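You operate a simulated robot arm through the tools that you are given. There is no shell and no other tool. Be economical: measure what you need, move in short steps, check, and stop when the job is done.

Carry out the task below with a simulated two-armed robot. There is one attempt and no reset: what you move stays moved.

TASK
Open the grey drawer, fetch the wooden block and set it in the inside of the grey drawer, then shut the drawer. Open the cupboard drawer, put the vial on a white foot in the inside of the cupboard drawer and shut the drawer again. Put the grey square pot in the inside of the steel tub. Take the white square pot and put it on top of the grey tape roll. Put the purple glass block on the top of the deep bench away on the top of the cooling rack. Open the wash bench flap. The order is free. Set down upright: vial on a white foot.

Only the result counts: the job must be done as asked and must still hold three seconds after the hand-in. Knocking over, shifting, dropping, spilling or breaking anything else fails it.

THE ROBOT
Two 7-joint arms with two-finger grippers on one trunk, on a base that drives. Base frame: it is fixed to the floor where the robot stands at the start and does not move with it; the origin is under the middle of the robot, x ahead of it, y to its left, z up. Lengths are in mm, angles in rad, forces in N, time in s.
The left shoulder is at the start at [60, 179, 1086], the right one opposite. With the tool pointing down near the work surface each hand reaches from about 280 to 680 mm from the robot's upright axis, wherever it stands, measured 20 degrees to its own side. Places, roughly: cupboard drawer [1600, -600, 900]; grey drawer [600, 100, 700]; grey square pot (6x6x3 cm) [700, -100, 900]; grey tape roll (7x7x5 cm) [2300, -2000, 900]; inside of the cupboard drawer [1600, -500, 800]; inside of the grey drawer [600, 200, 700]; inside of the steel tub (22x27 cm) [-440, 600, 860]; purple glass block (6x5x4 cm) [300, 300, 900]; top of the cooling rack [-500, -1500, 900]; vial on a white foot (5x5x8 cm) [700, -200, 900]; wash bench flap [-4400, -3000, 400]; white square pot (6x6x3 cm) [400, 200, 900]; wooden block (5x9x5 cm) [900, -500, 900]. Payload 1.96 kg a hand.
Tool frame (each hand has its own): the origin (TCP) lies between the finger pads and is the grasp point; the fingertips stand 20 mm ahead of it; z points along the fingers, y is the line along which they close. Largest opening 72 mm; the body of the gripper starts 38 mm behind the TCP.
Orientation is told as [roll, pitch, yaw] about the base's x, y, z axes, in that order, counted from this pose: with the fingers straight down and closing along the base's y, the tool's x points along the base's -x, its y along +y and its z along -z.

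THE INTERFACE
- The arms move only by the tool move_arm. It takes "left_plan", "right_plan" or both (then of equal length, played together; a hand with none holds still); each is a list of rows, each a list of 3 entries, a list of its own where there are three numbers: the finger opening in cm, from 0 to 7.2, then the shift along the tool's x, y, z in cm, then the turn, a rotation vector about the tool's x, y, z in rad. In form: [[fingers, [tx, ty, tz], [wx, wy, wz]], ...]. A call has 1 to 12 rows; each row shifts and turns the commanded pose from where the row before left it, along the tool's axes as they then stand. Each row takes 0.2 s and may step no farther than 50 mm and 0.15 rad from the row before; otherwise, or with a gripper value out of range, the whole call is refused. Where a pose cannot be reached the arm comes as near as it can. A force on the tool above 40 N (or 10 N above the force at the start of the call, whichever is more), or a blocked arm, ends the call early, and 0.2 s more pass. The fingers move at their own pace (about 153 mm/s each) and stop on an object; they squeeze with about 20 N. The grip force told is the motor's: it shows also when the fingers shut on nothing. Time passes only in rows, and 0.2 s behind the last, so rows that do not move let the fingers close. It gives the time, the measured TCP pose, the force on the tool (base axes), the opening and the grip force at its end, in the units of the frame above (readings bear some noise), with the torque about the TCP (base axes, N m) and any sound that the robot's microphone picked up.
- Cameras (640 x 400 px; columns grow to the right, rows downward): "scene" is now at [-8.9, 18.3, 1611.8]; the picture's right is [0.35, -0.94, 0.00], its down [-0.87, -0.33, -0.36] and it looks along [0.34, 0.13, -0.93] (base axes); focal length 214 px, centre (320, 200). "left" rides on the left gripper at [71, -19, -82] in its tool frame; the picture's right is [0.26, 0.97, 0.00], its down [-0.67, 0.18, -0.72] and it looks along [-0.69, 0.19, 0.70] (tool axes); focal length 280 px, centre (320, 200). "right" rides on the right gripper at [71, 19, -82] in its tool frame; the picture's right is [-0.26, 0.96, 0.00], its down [-0.67, -0.18, -0.72] and it looks along [-0.69, -0.19, 0.70] (tool axes); focal length 280 px, centre (320, 200). There is no depth. A picture from a camera that has moved, and an enlarged one, comes with that camera's place and axes in the base frame and with its lens.
- snapshot(camera): a new picture of that camera. The clock stands still meanwhile.
- slide_trunk(by): slides the trunk up (or, below 0, down) by that many mm; the arms and the scene camera ride with it, the base frame stays. It gives what a move gives, with no picture.
- steer(legs): drives the robot by 1 to 6 legs, each [ahead, left, turn to the left] in mm, mm and rad, along the robot's own axes; the way and the turn of a leg run together, so that a leg with both is an arc; at most 1500 mm and 3.142 rad a leg. The arms and the cameras ride along, it lands a little off, and it stops where it bumps. It gives what a move gives.
- turn_head(pan, tilt): turns the head with the scene camera to pan (to the left, within 1.501 rad either way) and tilt (down, from -0.506 to 1.204), counted from straight ahead of the robot. It gives what a move gives.
- enlarge(camera, box): a new picture of the part [left, top, right, bottom] of that camera's present view, enlarged. The clock stands still meanwhile.
- close_job(): hands the job in; it is judged then, once.

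Go step by step. Nothing tells you exact positions but the pictures and the camera data: compare them with the known pose of the tool, close in by small moves and look again before you grip or let go. The budget is 217 turns and 208 pictures, counting those below and the enlarged ones. Unless the task says otherwise, let go and move clear before handing in.

The tools are called after "Request:" as a command line: name --argument value ..., lists and objects as JSON in quotes. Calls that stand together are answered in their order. move_arm: Moves the arms, as the interface text tells. Its arguments: {"type":"object","properties":{"left_plan":{"type":"array","items":{"type":"array"}},"right_plan":{"type":"array","items":{"type":"array"}}},"required":[]} The other tools are called the same way: slide_trunk (by) slides the trunk up or down; steer (legs) drives the base; turn_head (pan, tilt) turns the head that bears the scene camera; snapshot (camera) takes a picture; enlarge (camera, box) takes an enlarged picture of a part of a camera's view; close_job () hands the job in.

At the start:

```text
t: 0.0
left_position: [449.6, 160.1, 1078.4]
left_ee_rot: [0.0, -0.001, -0.001]
left_ft_force: [0.5, -0.7, 0.4]
left_torque: [0.0, -0.01, -0.02]
left_opening: 72.1
left_grasp_force: 0.1
right_position: [373.1, -146.2, 1118.0]
right_ee_rot: [-0.001, -0.005, 0.0]
right_ft_force: [-1.1, -0.6, -0.9]
right_torque: [0.01, 0.0, 0.03]
right_opening: 72.1
right_grasp_force: 0.1
trunk travel left (down, up): [-732.0, 258.0]
robot x, y, heading: [0.7, 2.1, 0.004]
head pan, tilt: [0.36, 1.201]
```

scene: 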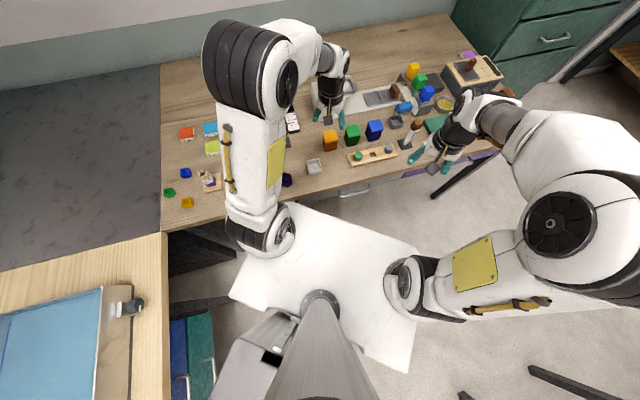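
right: 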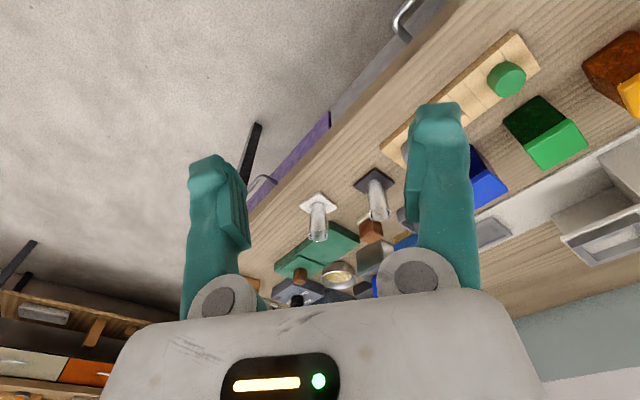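
left: 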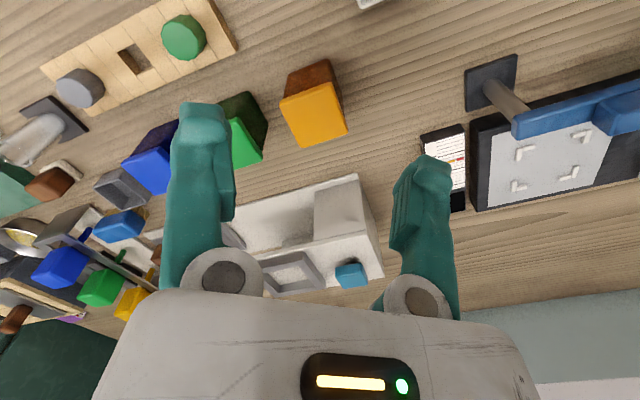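

I see a bench ahead with many small things; the arms block part of the view. I'll look around with the head first.

Request:
enlarge --camera "scene" --box '[300, 40, 520, 200]'

Request:
enlarge --camera "scene" --box '[150, 100, 370, 240]'

Request:
turn_head --pan 0 --tilt 0.5

Request:
snapshot --camera "scene"

Request:
turn_head --pan -0.8 --tilt 0.6

Request:
snapshot --camera "scene"

Request:
turn_head --pan 1.4 --tilt 0.7

Request:
snapshot --camera "scene"

```text
2.50 times, centred on (410, 120) of scene
camera zoom: at [-8.9, 18.3, 1611.8], right [0.35, -0.94, 0.0], down [-0.87, -0.33, -0.36], along [0.34, 0.13, -0.93], focal length 536 px, centre (95, 400)
```

zoom: 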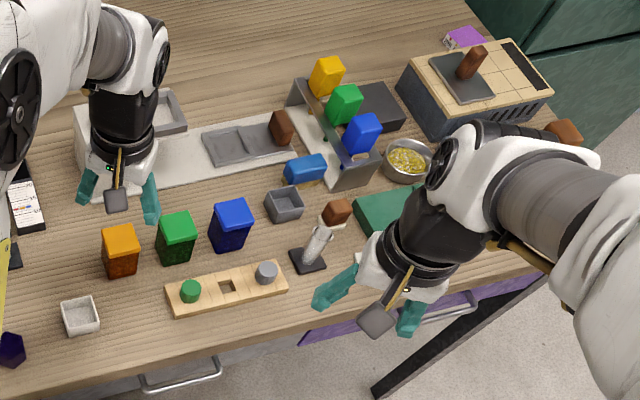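

```text
2.86 times, centred on (260, 170) of scene
camera zoom: at [-8.9, 18.3, 1611.8], right [0.35, -0.94, 0.0], down [-0.87, -0.33, -0.36], along [0.34, 0.13, -0.93], focal length 613 px, centre (491, 286)
```

zoom: 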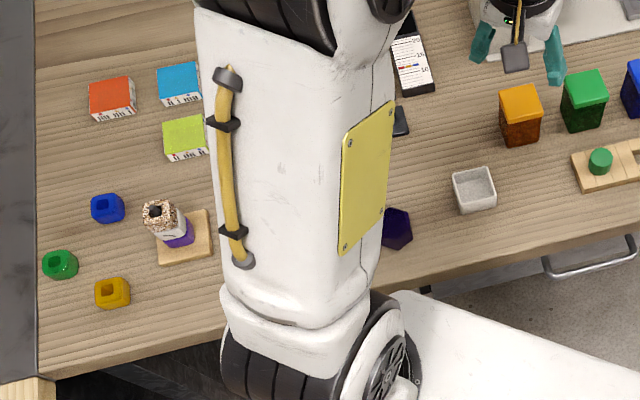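

```text
t: 1.1
left_position: [450.4, 159.9, 1077.8]
left_ee_rot: [0.001, 0.0, -0.001]
left_ft_force: [0.3, 0.3, -0.1]
left_torque: [0.0, -0.02, -0.01]
left_opening: 72.2
left_grasp_force: 0.1
right_position: [373.1, -146.4, 1116.9]
right_ee_rot: [0.0, -0.003, 0.001]
right_ft_force: [0.0, 0.3, 0.5]
right_torque: [-0.02, 0.0, 0.03]
right_opening: 72.0
right_grasp_force: 0.0
trunk travel left (down, up): [-732.0, 258.0]
robot x, y, heading: [0.3, 1.3, 0.001]
head pan, tilt: [0.0, 0.499]
```

```text
202 pictures are left
camera scene: at [29.7, -1.2, 1665.5], right [0.0, -1.0, 0.0], down [-0.48, 0.0, -0.88], along [0.88, 0.0, -0.48], focal length 214 px, centre (320, 200)
```

scene: 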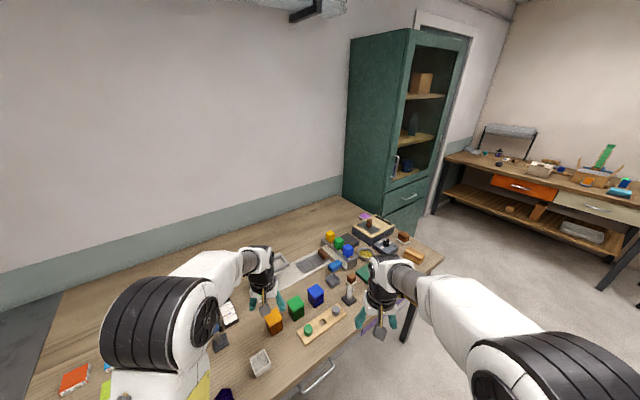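

```text
t: 2.2
left_position: [449.2, 159.2, 1078.9]
left_ee_rot: [0.0, 0.001, -0.001]
left_ft_force: [-0.1, -0.7, -0.5]
left_torque: [-0.02, 0.03, 0.01]
left_opening: 71.9
left_grasp_force: 0.0
right_position: [373.6, -146.5, 1116.7]
right_ee_rot: [0.0, -0.004, 0.001]
right_ft_force: [-0.1, -0.5, -0.3]
right_torque: [0.01, -0.01, -0.04]
right_opening: 72.1
right_grasp_force: 0.1
trunk travel left (down, up): [-732.0, 258.0]
robot x, y, heading: [-2.1, -1.5, 0.001]
head pan, tilt: [-0.799, 0.6]
```

```text
201 pictures are left
camera scene: at [0.5, -64.6, 1656.5], right [-0.72, -0.7, 0.0], down [-0.39, 0.4, -0.83], along [0.58, -0.59, -0.56], focal length 214 px, centre (320, 200)
```

scene: 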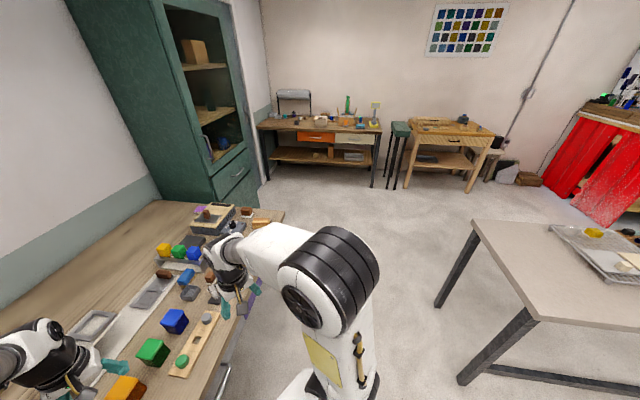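

```text
t: 4.3
left_position: [448.4, 160.7, 1078.5]
left_ee_rot: [0.0, 0.0, -0.001]
left_ft_force: [0.5, -0.1, 0.7]
left_torque: [0.02, -0.01, 0.04]
left_opening: 72.2
left_grasp_force: 0.1
right_position: [374.0, -147.1, 1117.4]
right_ee_rot: [0.0, -0.003, 0.0]
right_ft_force: [1.0, 1.0, 0.2]
right_torque: [0.0, 0.03, 0.01]
right_opening: 72.0
right_grasp_force: 0.1
trunk travel left (down, up): [-732.0, 258.0]
robot x, y, heading: [-0.3, 2.1, 0.001]
head pan, tilt: [1.4, 0.7]
```

```text
200 pictures are left
camera scene: at [-46.7, 82.4, 1647.8], right [0.99, -0.17, 0.0], down [-0.11, -0.63, -0.76], along [0.13, 0.75, -0.64], focal length 214 px, centre (320, 200)
```

scene: 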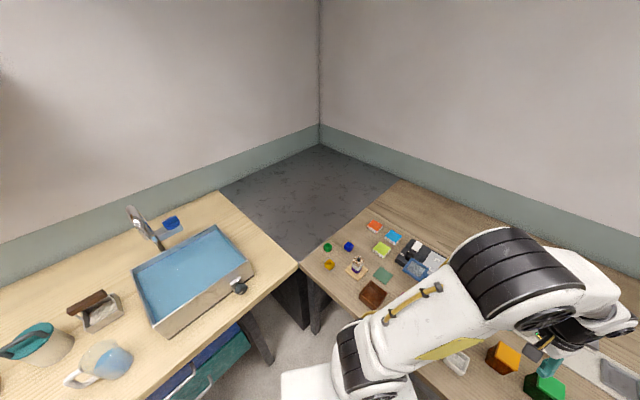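

The bench front edge runs at an angle (about 35° to the left), so I'll back off, turn to face it, and raise the trunk for a better look.

Request:
slide_trunk --by 150

Request:
steer --legs '[[-164, -114, 0], [0, 0, 0.609]]'

Request:
turn_head --pan 0 --tilt 0.9

Request:
snapshot --camera "scene"

Request:
turn_head --pan -0.8 --tilt 0.8

Request:
snapshot --camera "scene"

Request:
turn_head --pan -1.5 --tilt 0.6

Request:
snapshot --camera "scene"

```text
t: 6.0
left_position: [450.1, 160.1, 1228.6]
left_ee_rot: [0.002, 0.0, 0.0]
left_ft_force: [-1.0, 0.7, 0.2]
left_torque: [0.02, 0.04, 0.03]
left_opening: 71.7
left_grasp_force: 0.0
right_position: [373.7, -147.3, 1267.3]
right_ee_rot: [0.001, -0.004, 0.0]
right_ft_force: [-0.1, 1.0, 0.1]
right_torque: [-0.02, 0.04, -0.02]
right_opening: 71.9
right_grasp_force: 0.0
trunk travel left (down, up): [-882.0, 108.0]
robot x, y, heading: [4.1, -5.6, 0.001]
head pan, tilt: [1.4, 0.7]
```

```text
t: 9.3
left_position: [113.3, 278.3, 1229.0]
left_ee_rot: [0.0, 0.0, 0.618]
left_ft_force: [-0.2, -0.2, 0.3]
left_torque: [-0.04, -0.02, -0.03]
left_opening: 72.1
left_grasp_force: 0.0
right_position: [227.6, -17.5, 1266.7]
right_ee_rot: [0.0, -0.002, 0.617]
right_ft_force: [1.2, -1.0, 0.8]
right_torque: [-0.01, 0.01, 0.0]
right_opening: 72.0
right_grasp_force: 0.1
trunk travel left (down, up): [-882.0, 108.0]
robot x, y, heading: [-160.0, -110.5, 0.617]
head pan, tilt: [1.4, 0.7]
```

```text
t: 10.8
left_position: [113.7, 277.6, 1227.4]
left_ee_rot: [-0.001, 0.001, 0.615]
left_ft_force: [-0.3, -0.8, -0.3]
left_torque: [0.03, 0.01, 0.0]
left_opening: 71.8
left_grasp_force: 0.1
right_position: [230.1, -16.5, 1267.3]
right_ee_rot: [0.0, -0.005, 0.615]
right_ft_force: [0.1, 0.1, 0.0]
right_torque: [-0.02, 0.03, 0.0]
right_opening: 72.2
right_grasp_force: 0.0
trunk travel left (down, up): [-882.0, 108.0]
robot x, y, heading: [-160.0, -110.9, 0.617]
head pan, tilt: [0.0, 0.901]
```

```text
199 pictures are left
camera scene: at [-149.2, -104.8, 1781.7], right [0.58, -0.82, 0.0], down [-0.64, -0.45, -0.62], along [0.51, 0.36, -0.78], focal length 214 px, centre (320, 200)
```

scene: 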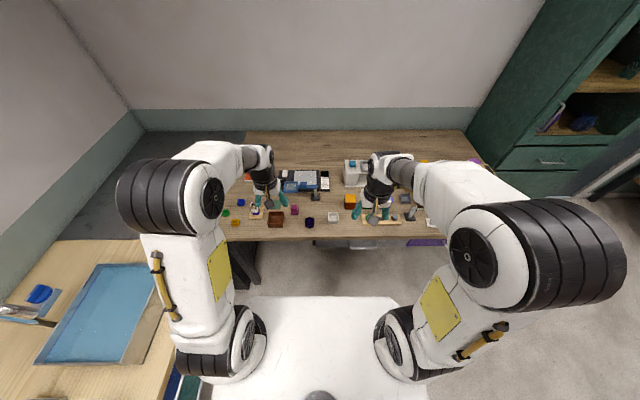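

```text
t: 11.9
left_position: [115.0, 277.1, 1228.1]
left_ee_rot: [-0.001, 0.002, 0.616]
left_ft_force: [0.0, 0.0, 0.5]
left_torque: [0.04, -0.01, 0.0]
left_opening: 72.2
left_grasp_force: 0.0
right_position: [229.6, -16.8, 1266.2]
right_ee_rot: [0.0, -0.006, 0.616]
right_ft_force: [0.1, -0.2, 0.2]
right_torque: [0.03, 0.03, 0.0]
right_opening: 72.2
right_grasp_force: 0.0
trunk travel left (down, up): [-882.0, 108.0]
robot x, y, heading: [-162.9, -113.5, 0.619]
head pan, tilt: [-0.799, 0.799]
```

```text
198 pictures are left
camera scene: at [-131.5, -163.0, 1789.6], right [-0.18, -0.98, 0.0], down [-0.71, 0.13, -0.7], along [0.69, -0.13, -0.72], focal length 214 px, centre (320, 200)
```

scene: 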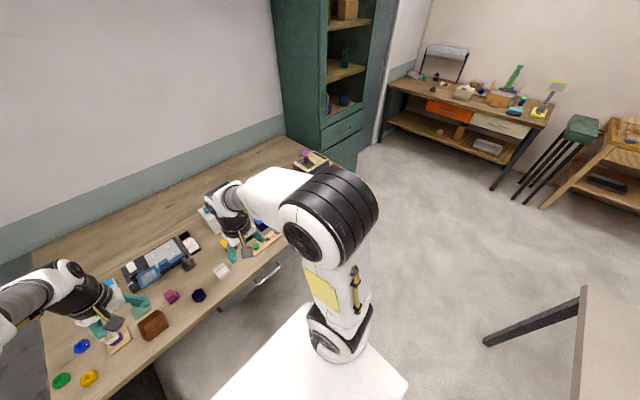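

```text
t: 13.0
left_position: [113.1, 278.3, 1227.8]
left_ee_rot: [0.001, 0.001, 0.615]
left_ft_force: [-0.4, -0.1, -0.1]
left_torque: [0.01, 0.04, -0.03]
left_opening: 72.2
left_grasp_force: 0.1
right_position: [228.7, -17.6, 1268.7]
right_ee_rot: [0.0, -0.003, 0.617]
right_ft_force: [-0.1, 0.3, 0.3]
right_torque: [-0.01, 0.0, 0.0]
right_opening: 72.0
right_grasp_force: 0.0
trunk travel left (down, up): [-882.0, 108.0]
robot x, y, heading: [-160.4, -111.5, 0.615]
head pan, tilt: [-1.499, 0.6]
```

```text
197 pictures are left
camera scene: at [-154.6, -216.6, 1806.4], right [-0.77, -0.64, 0.0], down [-0.36, 0.44, -0.82], along [0.52, -0.64, -0.57], focal length 214 px, centre (320, 200)
```

scene: 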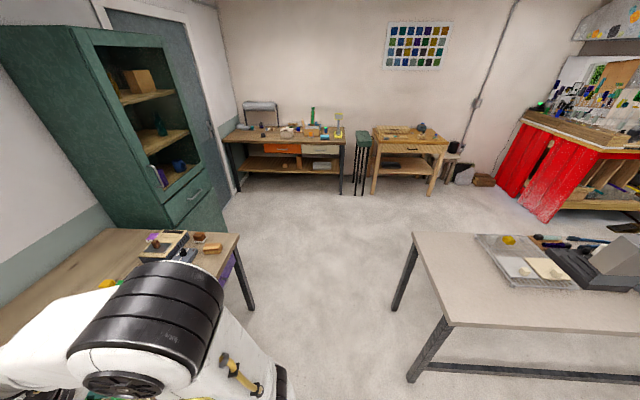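

Now I'll look closer at the bench objects head-on.

Request:
turn_head --pan 0 --tilt 0.8

Request:
enlarge --camera "scene" --box '[210, 160, 370, 260]'

Request:
enlarge --camera "scene" --box '[330, 160, 490, 260]'

Request:
snapshot --camera "right"

Request:
snapshot --camera "left"

```text
t: 14.6
left_position: [113.8, 278.1, 1228.7]
left_ee_rot: [-0.002, -0.001, 0.616]
left_ft_force: [-0.7, -0.4, 0.4]
left_torque: [0.01, -0.01, -0.01]
left_opening: 72.0
left_grasp_force: 0.1
right_position: [229.0, -17.0, 1267.9]
right_ee_rot: [0.001, -0.003, 0.616]
right_ft_force: [0.4, 0.1, 0.1]
right_torque: [0.01, 0.01, -0.02]
right_opening: 72.0
right_grasp_force: 0.0
trunk travel left (down, up): [-882.0, 108.0]
robot x, y, heading: [-159.9, -111.8, 0.613]
head pan, tilt: [0.0, 0.799]
```

```text
4.00 times, centred on (290, 210) of scene
camera zoom: at [-144.9, -101.9, 1789.6], right [0.58, -0.82, 0.0], down [-0.59, -0.41, -0.7], along [0.57, 0.4, -0.72], focal length 858 px, centre (440, 160)
```

zoom: 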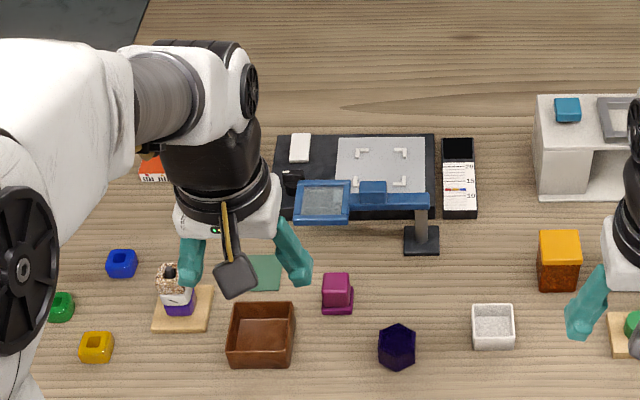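

```text
4.00 times, centred on (410, 210) of scene
camera zoom: at [-144.9, -101.9, 1789.6], right [0.58, -0.82, 0.0], down [-0.59, -0.41, -0.7], along [0.57, 0.4, -0.72], focal length 858 px, centre (-40, 160)
```

zoom: 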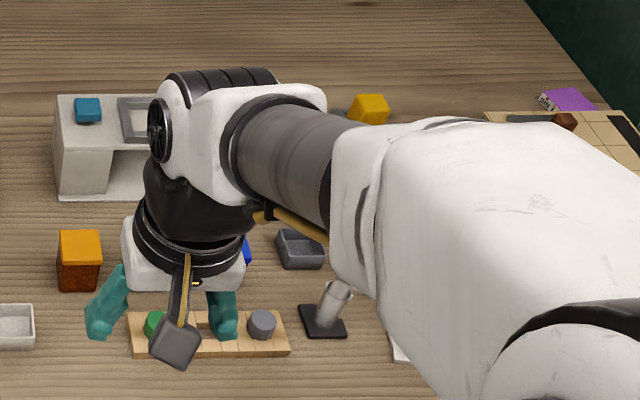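

```text
194 pictures are left
camera right: at [159.4, -43.1, 1348.5], right [-0.34, 0.94, 0.0], down [0.65, 0.24, 0.72], along [0.67, 0.25, -0.7], focal length 280 px, centre (320, 200)
```

right: 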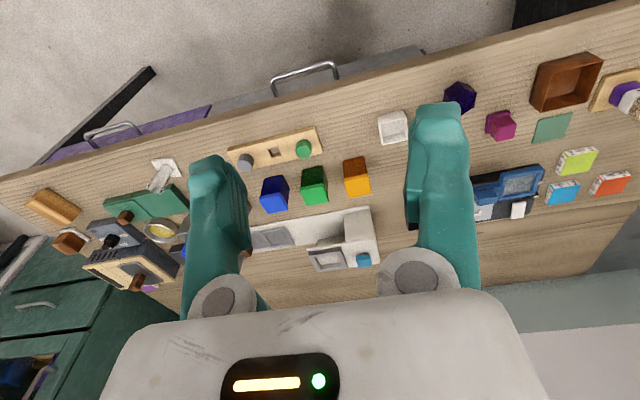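

```text
193 pictures are left
camera left: at [67.3, 222.0, 1310.6], right [-0.77, 0.64, 0.0], down [0.44, 0.54, 0.72], along [0.46, 0.55, -0.7], focal length 280 px, centre (320, 200)
```

left: 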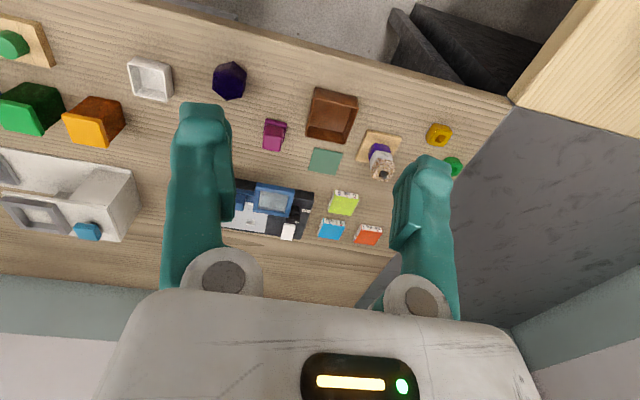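

The white pot, purple hex block and drawer handle are located roughly. I'll lower the right hand in front of the grey drawer to get a low view of its handle.

Request:
move_arm --right_plan '[[7.2, [0.8, 0, 4.6], [0, 0, 0]], [7.2, [0.8, 0, 4.6], [0, 0, 0]], [7.2, [0.8, 0, 4.6], [0, 0, 0]], [7.2, [0.8, 0, 4.6], [0, 0, 0]], [7.2, [0.8, 0, 4.6], [0, 0, 0]], [7.2, [0.8, 0, 4.6], [0, 0, 0]], [7.2, [0.8, 0, 4.6], [0, 0, 0]]]'

Request:
snapshot --camera "right"

Request:
snapshot --camera "scene"

```text
t: 16.2
left_position: [115.1, 277.5, 1228.9]
left_ee_rot: [0.0, 0.0, 0.618]
left_ft_force: [0.4, 0.4, -0.1]
left_torque: [0.02, -0.03, 0.01]
left_opening: 72.1
left_grasp_force: 0.1
right_position: [184.6, -49.2, 943.6]
right_ee_rot: [0.001, -0.005, 0.613]
right_ft_force: [0.2, -0.5, 0.0]
right_torque: [0.01, -0.02, -0.03]
right_opening: 72.0
right_grasp_force: 0.0
trunk travel left (down, up): [-882.0, 108.0]
robot x, y, heading: [-162.7, -111.5, 0.612]
head pan, tilt: [0.0, 0.799]
```

```text
192 pictures are left
camera right: at [115.6, -76.0, 1024.1], right [-0.34, 0.94, 0.0], down [0.65, 0.24, 0.72], along [0.67, 0.25, -0.7], focal length 280 px, centre (320, 200)
```

right: 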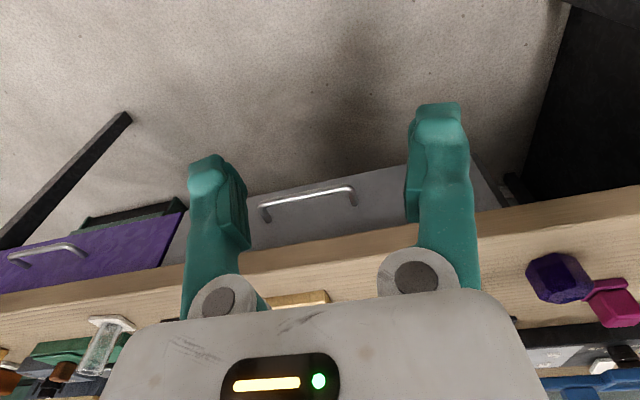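

```text
191 pictures are left
camera scene: at [-143.5, -101.4, 1789.6], right [0.58, -0.82, 0.0], down [-0.59, -0.41, -0.7], along [0.57, 0.4, -0.72], focal length 214 px, centre (320, 200)
```

scene: 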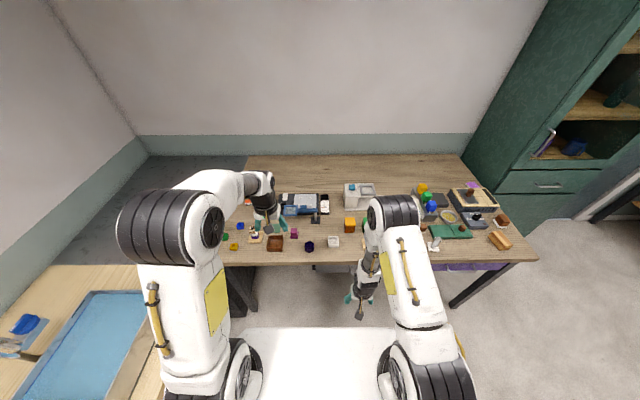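

The handle appears at about bench-frame depth 327, z≈735, recessed under the bench edge. I'll turn the right hand so the fingers point forward, closing vertically, and lower the trunk to handle height.

Request:
move_arm --right_plan '[[7.2, [-3, 0, 0], [0.0864, -0.0864, -0.0864]], [7.2, [0, 0, 3], [0.0864, -0.0864, -0.0864]], [7.2, [0, 0, 0], [0.0864, -0.0864, -0.0864]], [7.2, [0, 0, 0], [0.0864, -0.0864, -0.0864]], [7.2, [0, 0, 0], [0.0864, -0.0864, -0.0864]], [7.2, [0, 0, 0], [0.0864, -0.0864, -0.0864]], [7.2, [0, 0, 0], [0.0864, -0.0864, -0.0864]]]'

Request:
move_arm --right_plan '[[7.2, [0, 0, 0], [0.0864, -0.0864, -0.0864]], [7.2, [0, 0, 0], [0.0864, -0.0864, -0.0864]], [7.2, [0, 0, 0], [0.0864, -0.0864, -0.0864]], [7.2, [0, 0, 0], [0.0864, -0.0864, -0.0864]], [7.2, [0, 0, 0], [0.0864, -0.0864, -0.0864]], [7.2, [0, 0, 0], [0.0864, -0.0864, -0.0864]], [7.2, [0, 0, 0], [0.0864, -0.0864, -0.0864]]]'

Request:
snapshot --camera "right"

Request:
snapshot --camera "scene"

```text
t: 17.8
left_position: [113.1, 277.0, 1229.6]
left_ee_rot: [0.002, 0.001, 0.616]
left_ft_force: [0.6, -0.5, -0.2]
left_torque: [0.0, -0.02, 0.0]
left_opening: 71.9
left_grasp_force: 0.0
right_position: [215.8, -28.6, 919.3]
right_ee_rot: [-0.793, -0.354, 1.397]
right_ft_force: [-0.1, -0.5, -0.3]
right_torque: [-0.01, -0.03, 0.0]
right_opening: 72.3
right_grasp_force: 0.1
trunk travel left (down, up): [-882.0, 108.0]
robot x, y, heading: [-158.8, -113.6, 0.616]
head pan, tilt: [0.0, 0.799]
```

```text
t: 18.6
left_position: [114.7, 277.4, 1229.5]
left_ee_rot: [0.0, 0.0, 0.618]
left_ft_force: [-0.9, -0.3, -0.6]
left_torque: [-0.01, 0.01, -0.01]
left_opening: 72.0
left_grasp_force: 0.1
right_position: [233.4, -13.7, 936.0]
right_ee_rot: [-1.116, -0.414, 1.585]
right_ft_force: [0.0, -0.5, 0.3]
right_torque: [0.03, -0.02, -0.02]
right_opening: 71.9
right_grasp_force: 0.1
trunk travel left (down, up): [-882.0, 108.0]
robot x, y, heading: [-162.1, -111.3, 0.613]
head pan, tilt: [0.0, 0.799]
stopped in row 3 (right hand): the arm was blocked; the commanded pose is now the measured one
```

```text
190 pictures are left
camera right: at [152.6, -88.3, 924.0], right [-0.43, 0.58, -0.69], down [-0.57, 0.42, 0.71], along [0.7, 0.7, 0.15], focal length 280 px, centre (320, 200)
```

right: 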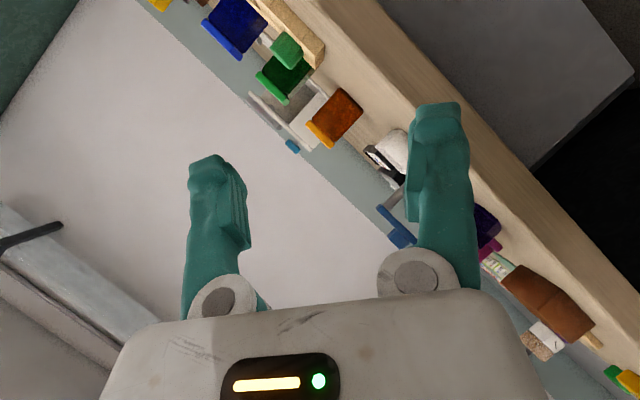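

```text
189 pictures are left
camera scene: at [-144.4, -101.8, 1789.6], right [0.58, -0.82, 0.0], down [-0.59, -0.41, -0.7], along [0.57, 0.4, -0.72], focal length 214 px, centre (320, 200)
```

scene: 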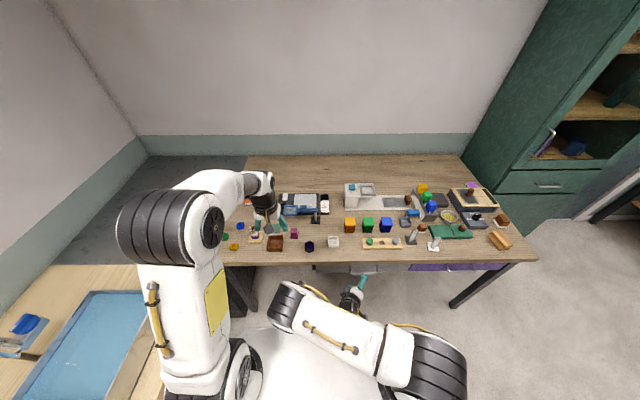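

The arm blocked near a limit with the hand too close to the body. I'll back the robot up and finish the turn further out.

Request:
steer --legs '[[-150, 0, 0]]'

Request:
move_arm --right_plan '[[7.2, [0, 0, 3], [0, 0, 0]], [7.2, [0, 0, 3], [0, 0, 0]], [7.2, [0, 0, 3], [0.07, -0.07, -0.07]], [7.2, [0, 0, 3], [0.07, -0.07, -0.07]], [7.2, [0, 0, 0], [0.07, -0.07, -0.07]], [7.2, [0, 0, 0], [0.07, -0.07, -0.07]], [7.2, [0, 0, 0], [0.07, -0.07, -0.07]], [7.2, [0, 0, 0], [0.07, -0.07, -0.07]]]'

```text
t: 19.9
left_position: [-6.1, 192.6, 1227.1]
left_ee_rot: [0.001, 0.001, 0.619]
left_ft_force: [0.1, 0.5, -0.5]
left_torque: [-0.02, 0.02, 0.04]
left_opening: 72.2
left_grasp_force: 0.1
right_position: [112.9, -97.7, 935.3]
right_ee_rot: [-1.112, -0.416, 1.586]
right_ft_force: [0.3, -0.4, 0.2]
right_torque: [0.0, 0.02, -0.03]
right_opening: 72.1
right_grasp_force: 0.0
trunk travel left (down, up): [-882.0, 108.0]
robot x, y, heading: [-281.6, -195.3, 0.621]
head pan, tilt: [0.0, 0.799]
```

```text
t: 21.5
left_position: [-8.4, 190.9, 1227.3]
left_ee_rot: [0.0, 0.0, 0.618]
left_ft_force: [0.2, 0.5, 0.7]
left_torque: [-0.02, -0.02, 0.0]
left_opening: 72.0
left_grasp_force: 0.1
right_position: [233.4, -5.3, 947.6]
right_ee_rot: [-1.654, -0.32, 2.008]
right_ft_force: [-0.6, -0.4, -0.7]
right_torque: [0.0, -0.01, -0.02]
right_opening: 72.2
right_grasp_force: 0.1
trunk travel left (down, up): [-882.0, 108.0]
robot x, y, heading: [-279.4, -199.6, 0.615]
head pan, tilt: [0.0, 0.799]
stopped in row 7 (right hand): the arm was blocked; the commanded pose is now the measured one
```

The orientation is nearly there; I'll try the remaining roll about the tool axis alone.

Request:
move_arm --right_plan '[[7.2, [0, 0, 0], [0, 0, -0.1]], [7.2, [0, 0, 0], [0, 0, -0.1]], [7.2, [0, 0, 0], [0, 0, -0.1]]]'

Request:
snapshot --camera "scene"

```text
t: 22.3
left_position: [-9.5, 191.8, 1227.8]
left_ee_rot: [-0.001, -0.001, 0.618]
left_ft_force: [0.0, 0.0, -0.4]
left_torque: [-0.04, 0.0, -0.01]
left_opening: 72.1
left_grasp_force: 0.0
right_position: [232.3, -5.0, 947.7]
right_ee_rot: [-1.647, -0.018, 1.986]
right_ft_force: [-0.4, -0.5, 0.5]
right_torque: [-0.01, -0.02, -0.02]
right_opening: 72.1
right_grasp_force: 0.0
trunk travel left (down, up): [-882.0, 108.0]
robot x, y, heading: [-281.8, -200.3, 0.615]
head pan, tilt: [0.0, 0.799]
```

```text
188 pictures are left
camera scene: at [-267.5, -188.4, 1789.6], right [0.58, -0.82, 0.0], down [-0.58, -0.42, -0.7], along [0.57, 0.4, -0.72], focal length 214 px, centre (320, 200)
```

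scene: 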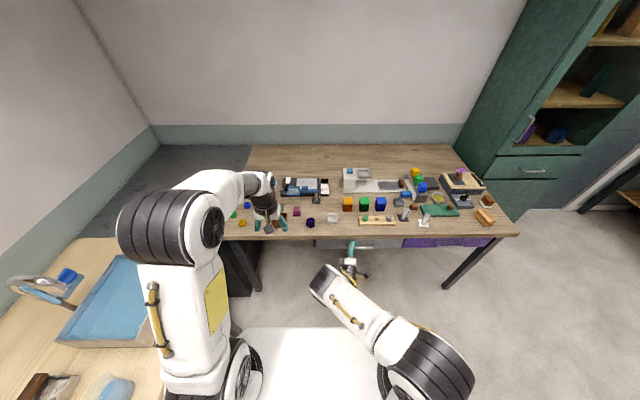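

Request:
move_arm --right_plan '[[7.2, [0, 0, 0], [-0.04, -0.1, 0]], [7.2, [0, 0, 0], [-0.04, -0.1, 0]]]'

Request:
slide_trunk --by -210

Request:
snapshot --camera "right"

Request:
snapshot --camera "scene"

```text
t: 22.9
left_position: [-8.4, 191.6, 1228.3]
left_ee_rot: [0.0, 0.0, 0.618]
left_ft_force: [-0.4, -0.3, -0.2]
left_torque: [0.02, -0.01, 0.0]
left_opening: 72.1
left_grasp_force: 0.0
right_position: [232.9, -6.6, 946.7]
right_ee_rot: [-1.572, -0.012, 2.185]
right_ft_force: [-0.1, -0.2, -0.4]
right_torque: [0.0, -0.01, 0.02]
right_opening: 71.9
right_grasp_force: 0.1
trunk travel left (down, up): [-882.0, 108.0]
robot x, y, heading: [-283.3, -196.8, 0.617]
head pan, tilt: [0.0, 0.799]
```

```text
t: 25.1
left_position: [-8.2, 190.8, 1019.2]
left_ee_rot: [0.0, -0.001, 0.617]
left_ft_force: [0.2, 0.0, 0.0]
left_torque: [0.0, 0.0, 0.01]
left_opening: 72.0
left_grasp_force: 0.0
right_position: [232.3, -4.7, 737.2]
right_ee_rot: [-1.57, -0.011, 2.186]
right_ft_force: [0.6, 0.6, -0.6]
right_torque: [0.03, -0.02, 0.0]
right_opening: 71.8
right_grasp_force: 0.0
trunk travel left (down, up): [-672.0, 318.0]
robot x, y, heading: [-287.7, -199.8, 0.619]
head pan, tilt: [0.0, 0.799]
```

```text
187 pictures are left
camera right: at [205.7, -111.1, 715.9], right [-0.16, 0.22, -0.96], down [-0.97, 0.14, 0.19], along [0.17, 0.96, 0.2], focal length 280 px, centre (320, 200)
```

right: 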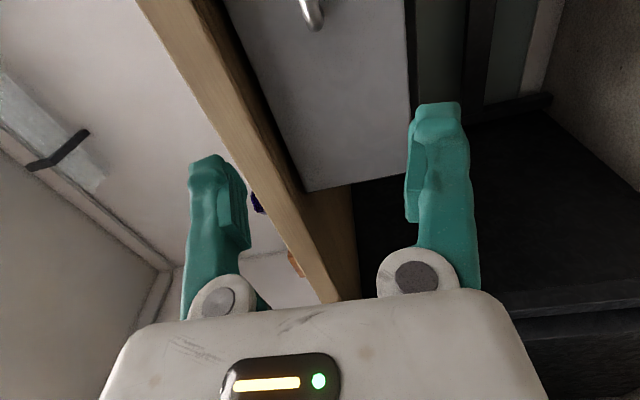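

```text
186 pictures are left
camera scene: at [-267.3, -188.5, 1579.6], right [0.58, -0.82, 0.0], down [-0.58, -0.42, -0.7], along [0.57, 0.4, -0.72], focal length 214 px, centre (320, 200)
```

scene: 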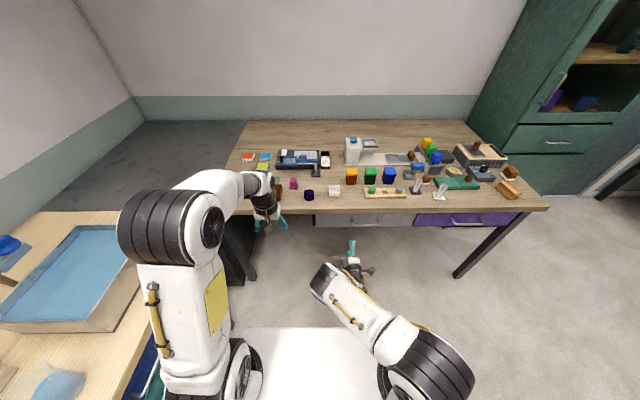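

Request:
enlarge --camera "scene" --box '[300, 180, 460, 280]'

```text
4.00 times, centred on (380, 230) of scene
camera zoom: at [-267.3, -188.5, 1579.6], right [0.58, -0.82, 0.0], down [-0.58, -0.42, -0.7], along [0.57, 0.4, -0.72], focal length 858 px, centre (80, 80)
```

zoom: 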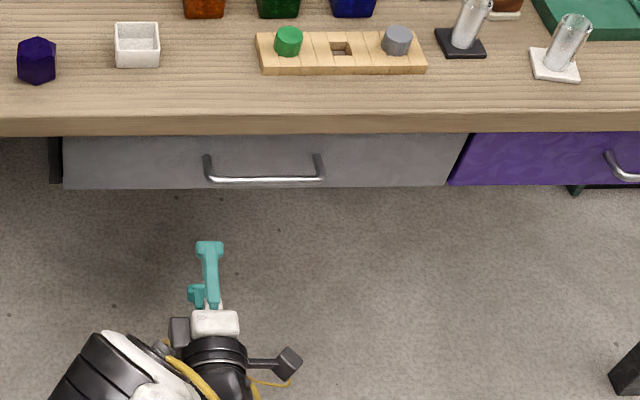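

Handle centre is about 93 mm to the right of the hand and at its height. I'll shift right and then approach.

Request:
move_arm --right_plan '[[7.2, [3.1, 0, 0], [0, 0, 0]], [7.2, [3.1, 0, 0], [0, 0, 0]], [7.2, [3.1, 0, 0], [0, 0, 0]], [7.2, [0, 0, 3], [0, 0, 0]], [7.2, [0, 0, 3], [0, 0, 0]]]'

Request:
snapshot --camera "right"

Request:
enlarge --camera "scene" --box '[300, 180, 460, 280]'

```text
t: 26.4
left_position: [-9.0, 190.4, 1018.2]
left_ee_rot: [0.001, 0.0, 0.617]
left_ft_force: [0.5, -0.3, 1.2]
left_torque: [-0.03, -0.02, 0.01]
left_opening: 71.8
left_grasp_force: 0.0
right_position: [335.5, -49.3, 735.9]
right_ee_rot: [-1.571, -0.013, 2.184]
right_ft_force: [-0.3, 0.2, -0.9]
right_torque: [0.0, -0.02, 0.01]
right_opening: 71.8
right_grasp_force: 0.1
trunk travel left (down, up): [-672.0, 318.0]
robot x, y, heading: [-284.9, -199.0, 0.62]
head pan, tilt: [0.0, 0.799]
```

```text
184 pictures are left
camera right: at [308.7, -153.5, 714.9], right [-0.16, 0.22, -0.96], down [-0.97, 0.14, 0.19], along [0.18, 0.96, 0.2], focal length 280 px, centre (320, 200)
```

right: 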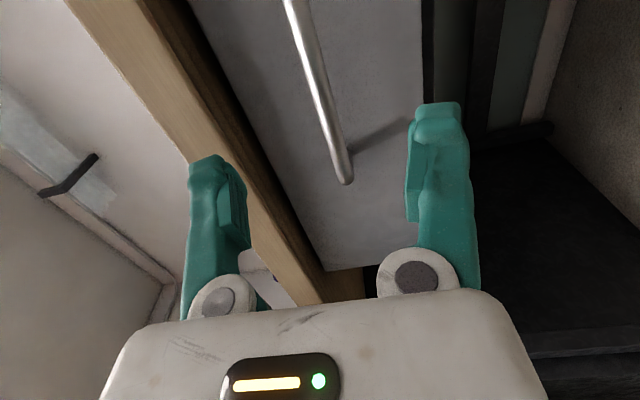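

```text
4.00 times, centred on (380, 230) of scene
camera zoom: at [-266.5, -188.7, 1579.6], right [0.58, -0.82, 0.0], down [-0.58, -0.42, -0.7], along [0.57, 0.4, -0.72], focal length 858 px, centre (80, 80)
```

zoom: 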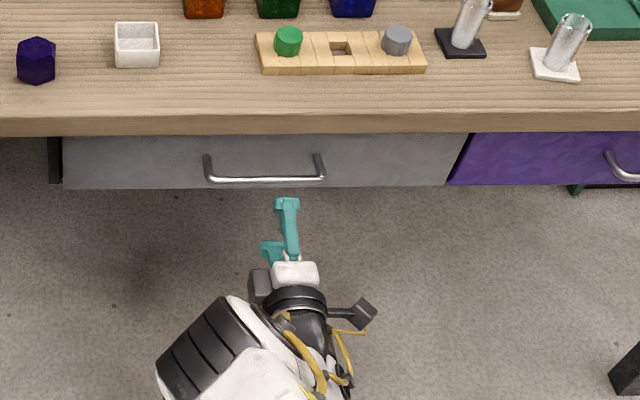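

Aligned vertically. Advance and grip the handle.

Request:
move_arm --right_plan '[[7.2, [0, 0, 3.6], [0, 0, 0]], [7.2, [0, 0, 3.4], [0, 0, 0]], [0, [0, 0, 0], [0, 0, 0]], [0, [0, 0, 0], [0, 0, 0]], [0, [0, 0, 0], [0, 0, 0]]]'

Request:
snapshot --camera "right"

```text
t: 27.6
left_position: [-6.8, 193.7, 1017.4]
left_ee_rot: [-0.001, 0.005, 0.619]
left_ft_force: [0.2, -0.1, -0.3]
left_torque: [0.01, 0.01, 0.0]
left_opening: 72.2
left_grasp_force: 0.1
right_position: [393.7, -3.3, 734.9]
right_ee_rot: [-1.571, -0.011, 2.186]
right_ft_force: [-4.9, 7.4, -22.6]
right_torque: [-0.11, 0.01, -0.12]
right_opening: 6.1
right_grasp_force: 33.6
trunk travel left (down, up): [-672.0, 318.0]
robot x, y, heading: [-282.8, -201.4, 0.616]
head pan, tilt: [0.0, 0.799]
```

```text
182 pictures are left
camera right: at [367.3, -109.0, 714.3], right [-0.16, 0.22, -0.96], down [-0.97, 0.14, 0.19], along [0.17, 0.97, 0.2], focal length 280 px, centre (320, 200)
```

right: 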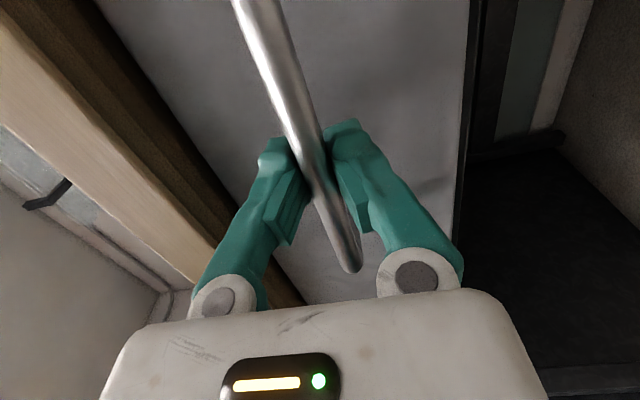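

Handle gripped. Pull the drawer out with the arm.

Request:
move_arm --right_plan '[[0, [0, 0.2, -1], [0, 0, 0]], [0, [0, 0, -2], [0, 0, 0]], [0, [0, 0, -2], [0, 0, 0]], [0, [0, 0, -2], [0, 0, 0]], [0, [0, 0, -2], [0, 0, 0]], [0, [0, 0, -2], [0, 0, 0]], [0, [0, 0, -2], [0, 0, 0]], [0, [0, 0, -2], [0, 0, 0]], [0, [0, 0, -2], [0, 0, 0]], [0, [0, 0, -2], [0, 0, 0]], [0, [0, 0, -2], [0, 0, 0]], [0, [0, 0, -1], [0, 0, 0]]]'

Request:
enlarge --camera "scene" --box '[260, 180, 500, 330]'

```text
t: 30.1
left_position: [-9.5, 188.8, 1018.7]
left_ee_rot: [0.004, -0.002, 0.619]
left_ft_force: [-0.5, 0.5, 0.1]
left_torque: [-0.01, -0.02, 0.0]
left_opening: 71.9
left_grasp_force: 0.0
right_position: [213.0, -134.4, 734.5]
right_ee_rot: [-1.578, -0.011, 2.182]
right_ft_force: [12.1, -15.9, 26.1]
right_torque: [-0.23, -0.28, -0.6]
right_opening: 6.0
right_grasp_force: 33.2
trunk travel left (down, up): [-672.0, 318.0]
robot x, y, heading: [-285.6, -202.0, 0.617]
head pan, tilt: [0.0, 0.799]
```

```text
2.67 times, centred on (380, 255) of scene
camera zoom: at [-268.6, -191.4, 1579.8], right [0.58, -0.82, 0.0], down [-0.58, -0.41, -0.7], along [0.57, 0.4, -0.72], focal length 572 px, centre (160, 53)
```

zoom: 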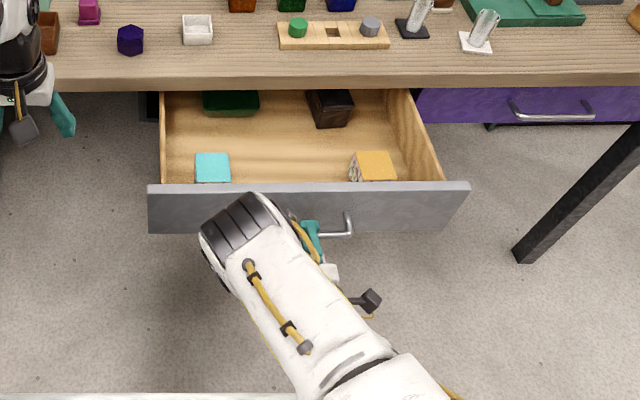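

Drawer is open about 220 mm, with free space in the middle. Release, back off, and raise.

Request:
move_arm --right_plan '[[7.2, [0, 0, 0], [0, 0, 0]], [7.2, [0, 0, 0], [0, 0, 0]], [7.2, [0, 0, -2], [0, 0, 0]], [7.2, [0, 0, -2], [0, 0, 0]]]'

Request:
steer --legs '[[-80, 0, 0]]'

Request:
slide_trunk --by 210

Request:
move_arm --right_plan '[[7.2, [0, 0, 0], [-0.0864, 0.0864, 0.0864]], [7.2, [0, 0, 0], [-0.0864, 0.0864, 0.0864]], [7.2, [0, 0, 0], [-0.0864, 0.0864, 0.0864]], [7.2, [0, 0, 0], [-0.0864, 0.0864, 0.0864]], [7.2, [0, 0, 0], [-0.0864, 0.0864, 0.0864]], [7.2, [0, 0, 0], [-0.0864, 0.0864, 0.0864]], [7.2, [0, 0, 0], [-0.0864, 0.0864, 0.0864]]]'

Request:
move_arm --right_plan '[[7.2, [0, 0, 0], [-0.0864, 0.0864, 0.0864]], [7.2, [0, 0, 0], [-0.0864, 0.0864, 0.0864]], [7.2, [0, 0, 0], [-0.0864, 0.0864, 0.0864]], [7.2, [0, 0, 0], [-0.0864, 0.0864, 0.0864]], [7.2, [0, 0, 0], [-0.0864, 0.0864, 0.0864]], [7.2, [0, 0, 0], [-0.0864, 0.0864, 0.0864]], [7.2, [0, 0, 0], [-0.0864, 0.0864, 0.0864]]]'

```text
t: 31.1
left_position: [-9.0, 191.2, 1017.8]
left_ee_rot: [-0.001, 0.001, 0.618]
left_ft_force: [0.1, 0.6, 0.6]
left_torque: [0.01, 0.02, 0.0]
left_opening: 72.1
left_grasp_force: 0.0
right_position: [177.7, -155.7, 735.1]
right_ee_rot: [-1.572, -0.012, 2.184]
right_ft_force: [0.4, 0.4, 0.2]
right_torque: [-0.03, 0.02, -0.01]
right_opening: 72.0
right_grasp_force: 0.0
trunk travel left (down, up): [-672.0, 318.0]
robot x, y, heading: [-285.1, -198.4, 0.617]
head pan, tilt: [0.0, 0.799]
```

```text
t: 32.2
left_position: [-74.1, 145.1, 1018.5]
left_ee_rot: [-0.001, -0.002, 0.619]
left_ft_force: [0.1, 0.1, -0.5]
left_torque: [-0.01, -0.01, -0.02]
left_opening: 71.9
left_grasp_force: 0.0
right_position: [114.2, -203.2, 735.0]
right_ee_rot: [-1.573, -0.012, 2.184]
right_ft_force: [0.1, 0.8, -0.3]
right_torque: [-0.02, -0.04, 0.03]
right_opening: 72.0
right_grasp_force: 0.0
trunk travel left (down, up): [-672.0, 318.0]
robot x, y, heading: [-343.4, -246.5, 0.621]
head pan, tilt: [0.0, 0.799]
```

```text
t: 34.5
left_position: [-73.3, 145.8, 1228.6]
left_ee_rot: [-0.001, 0.001, 0.619]
left_ft_force: [-0.3, -0.9, 1.1]
left_torque: [-0.01, 0.01, -0.01]
left_opening: 72.0
left_grasp_force: 0.0
right_position: [115.0, -202.9, 944.2]
right_ee_rot: [-1.573, -0.014, 2.183]
right_ft_force: [0.0, 0.1, 0.0]
right_torque: [-0.01, -0.02, 0.01]
right_opening: 71.9
right_grasp_force: 0.2
trunk travel left (down, up): [-882.0, 108.0]
robot x, y, heading: [-348.7, -247.5, 0.618]
head pan, tilt: [0.0, 0.799]
```

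```text
t: 36.1
left_position: [-73.9, 145.0, 1229.5]
left_ee_rot: [-0.001, -0.001, 0.617]
left_ft_force: [-0.6, 0.5, 0.4]
left_torque: [-0.02, -0.01, -0.02]
left_opening: 72.1
left_grasp_force: 0.2
right_position: [113.9, -203.0, 944.3]
right_ee_rot: [-0.774, -0.35, 1.393]
right_ft_force: [0.5, 0.4, -0.5]
right_torque: [-0.02, 0.0, -0.02]
right_opening: 72.1
right_grasp_force: 0.1
trunk travel left (down, up): [-882.0, 108.0]
robot x, y, heading: [-347.5, -241.2, 0.62]
head pan, tilt: [0.0, 0.799]
```

```text
t: 37.7
left_position: [-72.3, 145.5, 1228.1]
left_ee_rot: [0.0, 0.001, 0.618]
left_ft_force: [-0.7, -0.6, -0.5]
left_torque: [0.03, 0.03, 0.0]
left_opening: 71.9
left_grasp_force: 0.1
right_position: [116.7, -203.9, 945.0]
right_ee_rot: [0.013, 0.0, 0.613]
right_ft_force: [0.3, 0.4, 0.4]
right_torque: [0.0, 0.04, -0.01]
right_opening: 72.0
right_grasp_force: 0.2
trunk travel left (down, up): [-882.0, 108.0]
robot x, y, heading: [-344.3, -246.1, 0.62]
head pan, tilt: [0.0, 0.799]
```

Now to the wooden block at the right end of the bench: go forward a bit, strafe right, then forward.

Request:
slide_trunk --by 100

Request:
steer --legs '[[120, 0, 0], [0, -790, -0.01], [200, 0, 0]]'

Request:
snapshot --camera "scene"

Request:
snapshot --camera "right"

```text
t: 39.0
left_position: [-73.0, 145.3, 1327.4]
left_ee_rot: [0.0, 0.001, 0.617]
left_ft_force: [0.3, 0.5, 0.0]
left_torque: [0.02, -0.02, -0.02]
left_opening: 72.0
left_grasp_force: 0.0
right_position: [114.4, -203.3, 1044.5]
right_ee_rot: [0.012, -0.002, 0.611]
right_ft_force: [0.1, -0.3, -0.6]
right_torque: [0.0, -0.02, -0.05]
right_opening: 72.0
right_grasp_force: 0.0
trunk travel left (down, up): [-982.0, 8.0]
robot x, y, heading: [-347.3, -244.0, 0.62]
head pan, tilt: [0.0, 0.799]
```

```text
t: 45.3
left_position: [649.6, -329.1, 1330.5]
left_ee_rot: [0.001, -0.004, 0.589]
left_ft_force: [0.2, -0.3, 0.5]
left_torque: [0.02, -0.05, 0.01]
left_opening: 72.1
left_grasp_force: 0.1
right_position: [826.8, -680.8, 1046.3]
right_ee_rot: [0.013, -0.004, 0.584]
right_ft_force: [-0.3, -0.4, -0.5]
right_torque: [0.01, -0.02, -0.01]
right_opening: 72.2
right_grasp_force: 0.1
trunk travel left (down, up): [-982.0, 8.0]
robot x, y, heading: [368.6, -711.2, 0.588]
head pan, tilt: [0.0, 0.799]
```

```text
180 pictures are left
camera scene: at [378.1, -701.7, 1889.7], right [0.56, -0.83, 0.0], down [-0.59, -0.4, -0.7], along [0.58, 0.39, -0.72], focal length 214 px, centre (320, 200)
```

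scene: 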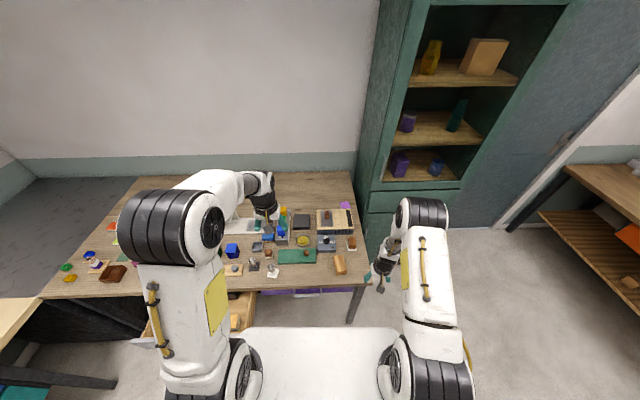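

```text
179 pictures are left
camera right: at [757.6, -706.8, 1126.8], right [-0.31, 0.95, 0.01], down [0.67, 0.21, 0.72], along [0.68, 0.23, -0.7], focal length 280 px, centre (320, 200)
```

right: 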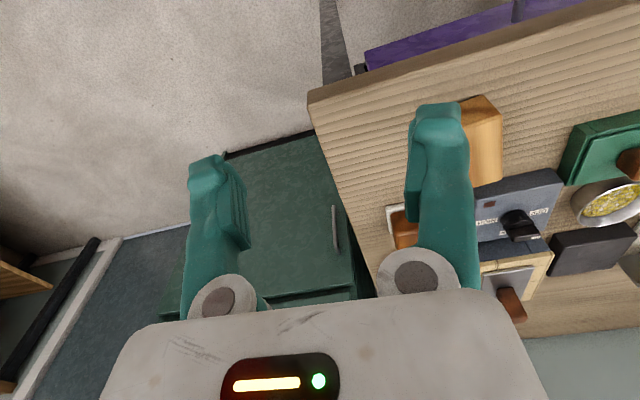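

Request:
enlarge --camera "scene" --box '[240, 195, 400, 295]'

Request:
move_arm --right_plan '[[7.2, [-2.5, 3.3, 0], [0, 0, 0]], [7.2, [-2.5, 3.3, 0], [0, 0, 0]], [7.2, [-2.5, 3.3, 0], [0, 0, 0]], [7.2, [-2.5, 3.3, 0], [0, 0, 0]]]'

Request:
snapshot --camera "right"

```text
4.00 times, centred on (320, 245) of scene
camera zoom: at [378.1, -701.7, 1889.7], right [0.56, -0.83, 0.0], down [-0.59, -0.4, -0.7], along [0.58, 0.39, -0.72], focal length 858 px, centre (320, 20)
```

zoom: 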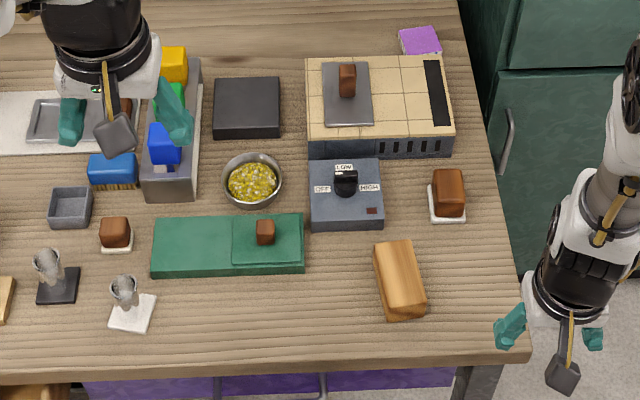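

```text
t: 46.3
left_position: [652.0, -324.1, 1327.9]
left_ee_rot: [-0.001, 0.002, 0.588]
left_ft_force: [-0.9, 1.2, 0.6]
left_torque: [-0.04, 0.02, -0.01]
left_opening: 72.1
left_grasp_force: 0.0
right_position: [839.9, -512.1, 1045.7]
right_ee_rot: [0.009, -0.001, 0.582]
right_ft_force: [-0.8, -0.2, 0.7]
right_torque: [-0.02, -0.01, 0.01]
right_opening: 72.2
right_grasp_force: 0.0
trunk travel left (down, up): [-982.0, 8.0]
robot x, y, heading: [368.1, -710.1, 0.592]
head pan, tilt: [0.0, 0.799]
```

```text
177 pictures are left
camera right: at [771.0, -537.2, 1127.3], right [-0.31, 0.95, 0.01], down [0.67, 0.21, 0.71], along [0.68, 0.23, -0.7], focal length 280 px, centre (320, 200)
```

right: 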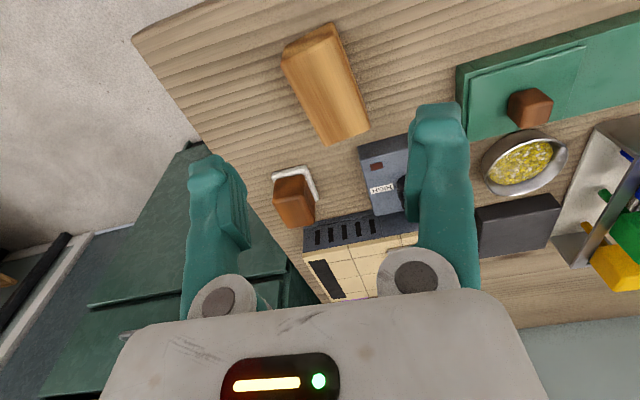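

Wooden block at about [851,-501], rotated slightly left. I'll align over it, turn and descend partway.

Request:
move_arm --right_plan '[[7.2, [-1.5, 0.3, 0], [0, 0, -0.12]], [7.2, [0, 0, 4], [0, 0, 0]], [7.2, [0, 0, 4], [0, 0, 0]]]'

Request:
snapshot --camera "right"

Request:
enlarge --camera "scene" --box '[280, 220, 400, 295]'

```text
t: 47.1
left_position: [652.6, -326.2, 1328.4]
left_ee_rot: [-0.001, 0.0, 0.587]
left_ft_force: [-0.3, -0.4, -0.8]
left_torque: [0.0, 0.01, 0.01]
left_opening: 72.2
left_grasp_force: 0.0
right_position: [851.3, -503.7, 965.1]
right_ee_rot: [0.013, -0.001, 0.704]
right_ft_force: [0.4, -0.3, -0.5]
right_torque: [0.01, -0.01, 0.03]
right_opening: 71.9
right_grasp_force: 0.1
trunk travel left (down, up): [-982.0, 8.0]
robot x, y, heading: [368.2, -708.0, 0.594]
head pan, tilt: [0.0, 0.799]
```

```text
176 pictures are left
camera right: at [784.3, -536.7, 1046.6], right [-0.43, 0.9, 0.01], down [0.64, 0.29, 0.71], along [0.64, 0.31, -0.7], focal length 280 px, centre (320, 200)
```

right: 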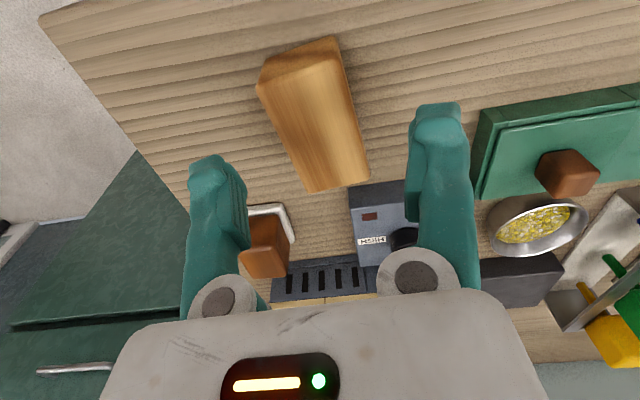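

```text
5.33 times, centred on (340, 258) of scene
camera zoom: at [383.1, -699.4, 1889.6], right [0.56, -0.83, 0.0], down [-0.6, -0.4, -0.7], along [0.58, 0.39, -0.72], focal length 1144 px, centre (213, -107)
```

zoom: 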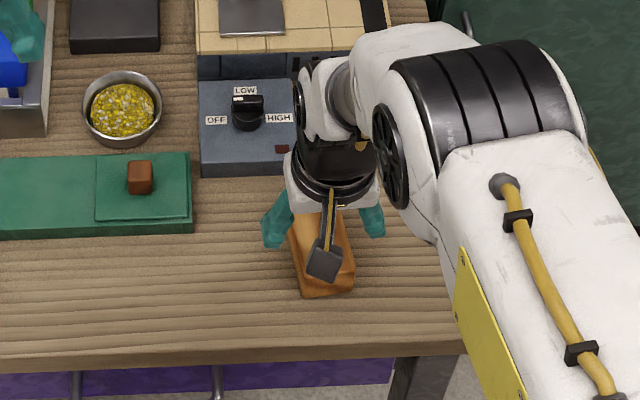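

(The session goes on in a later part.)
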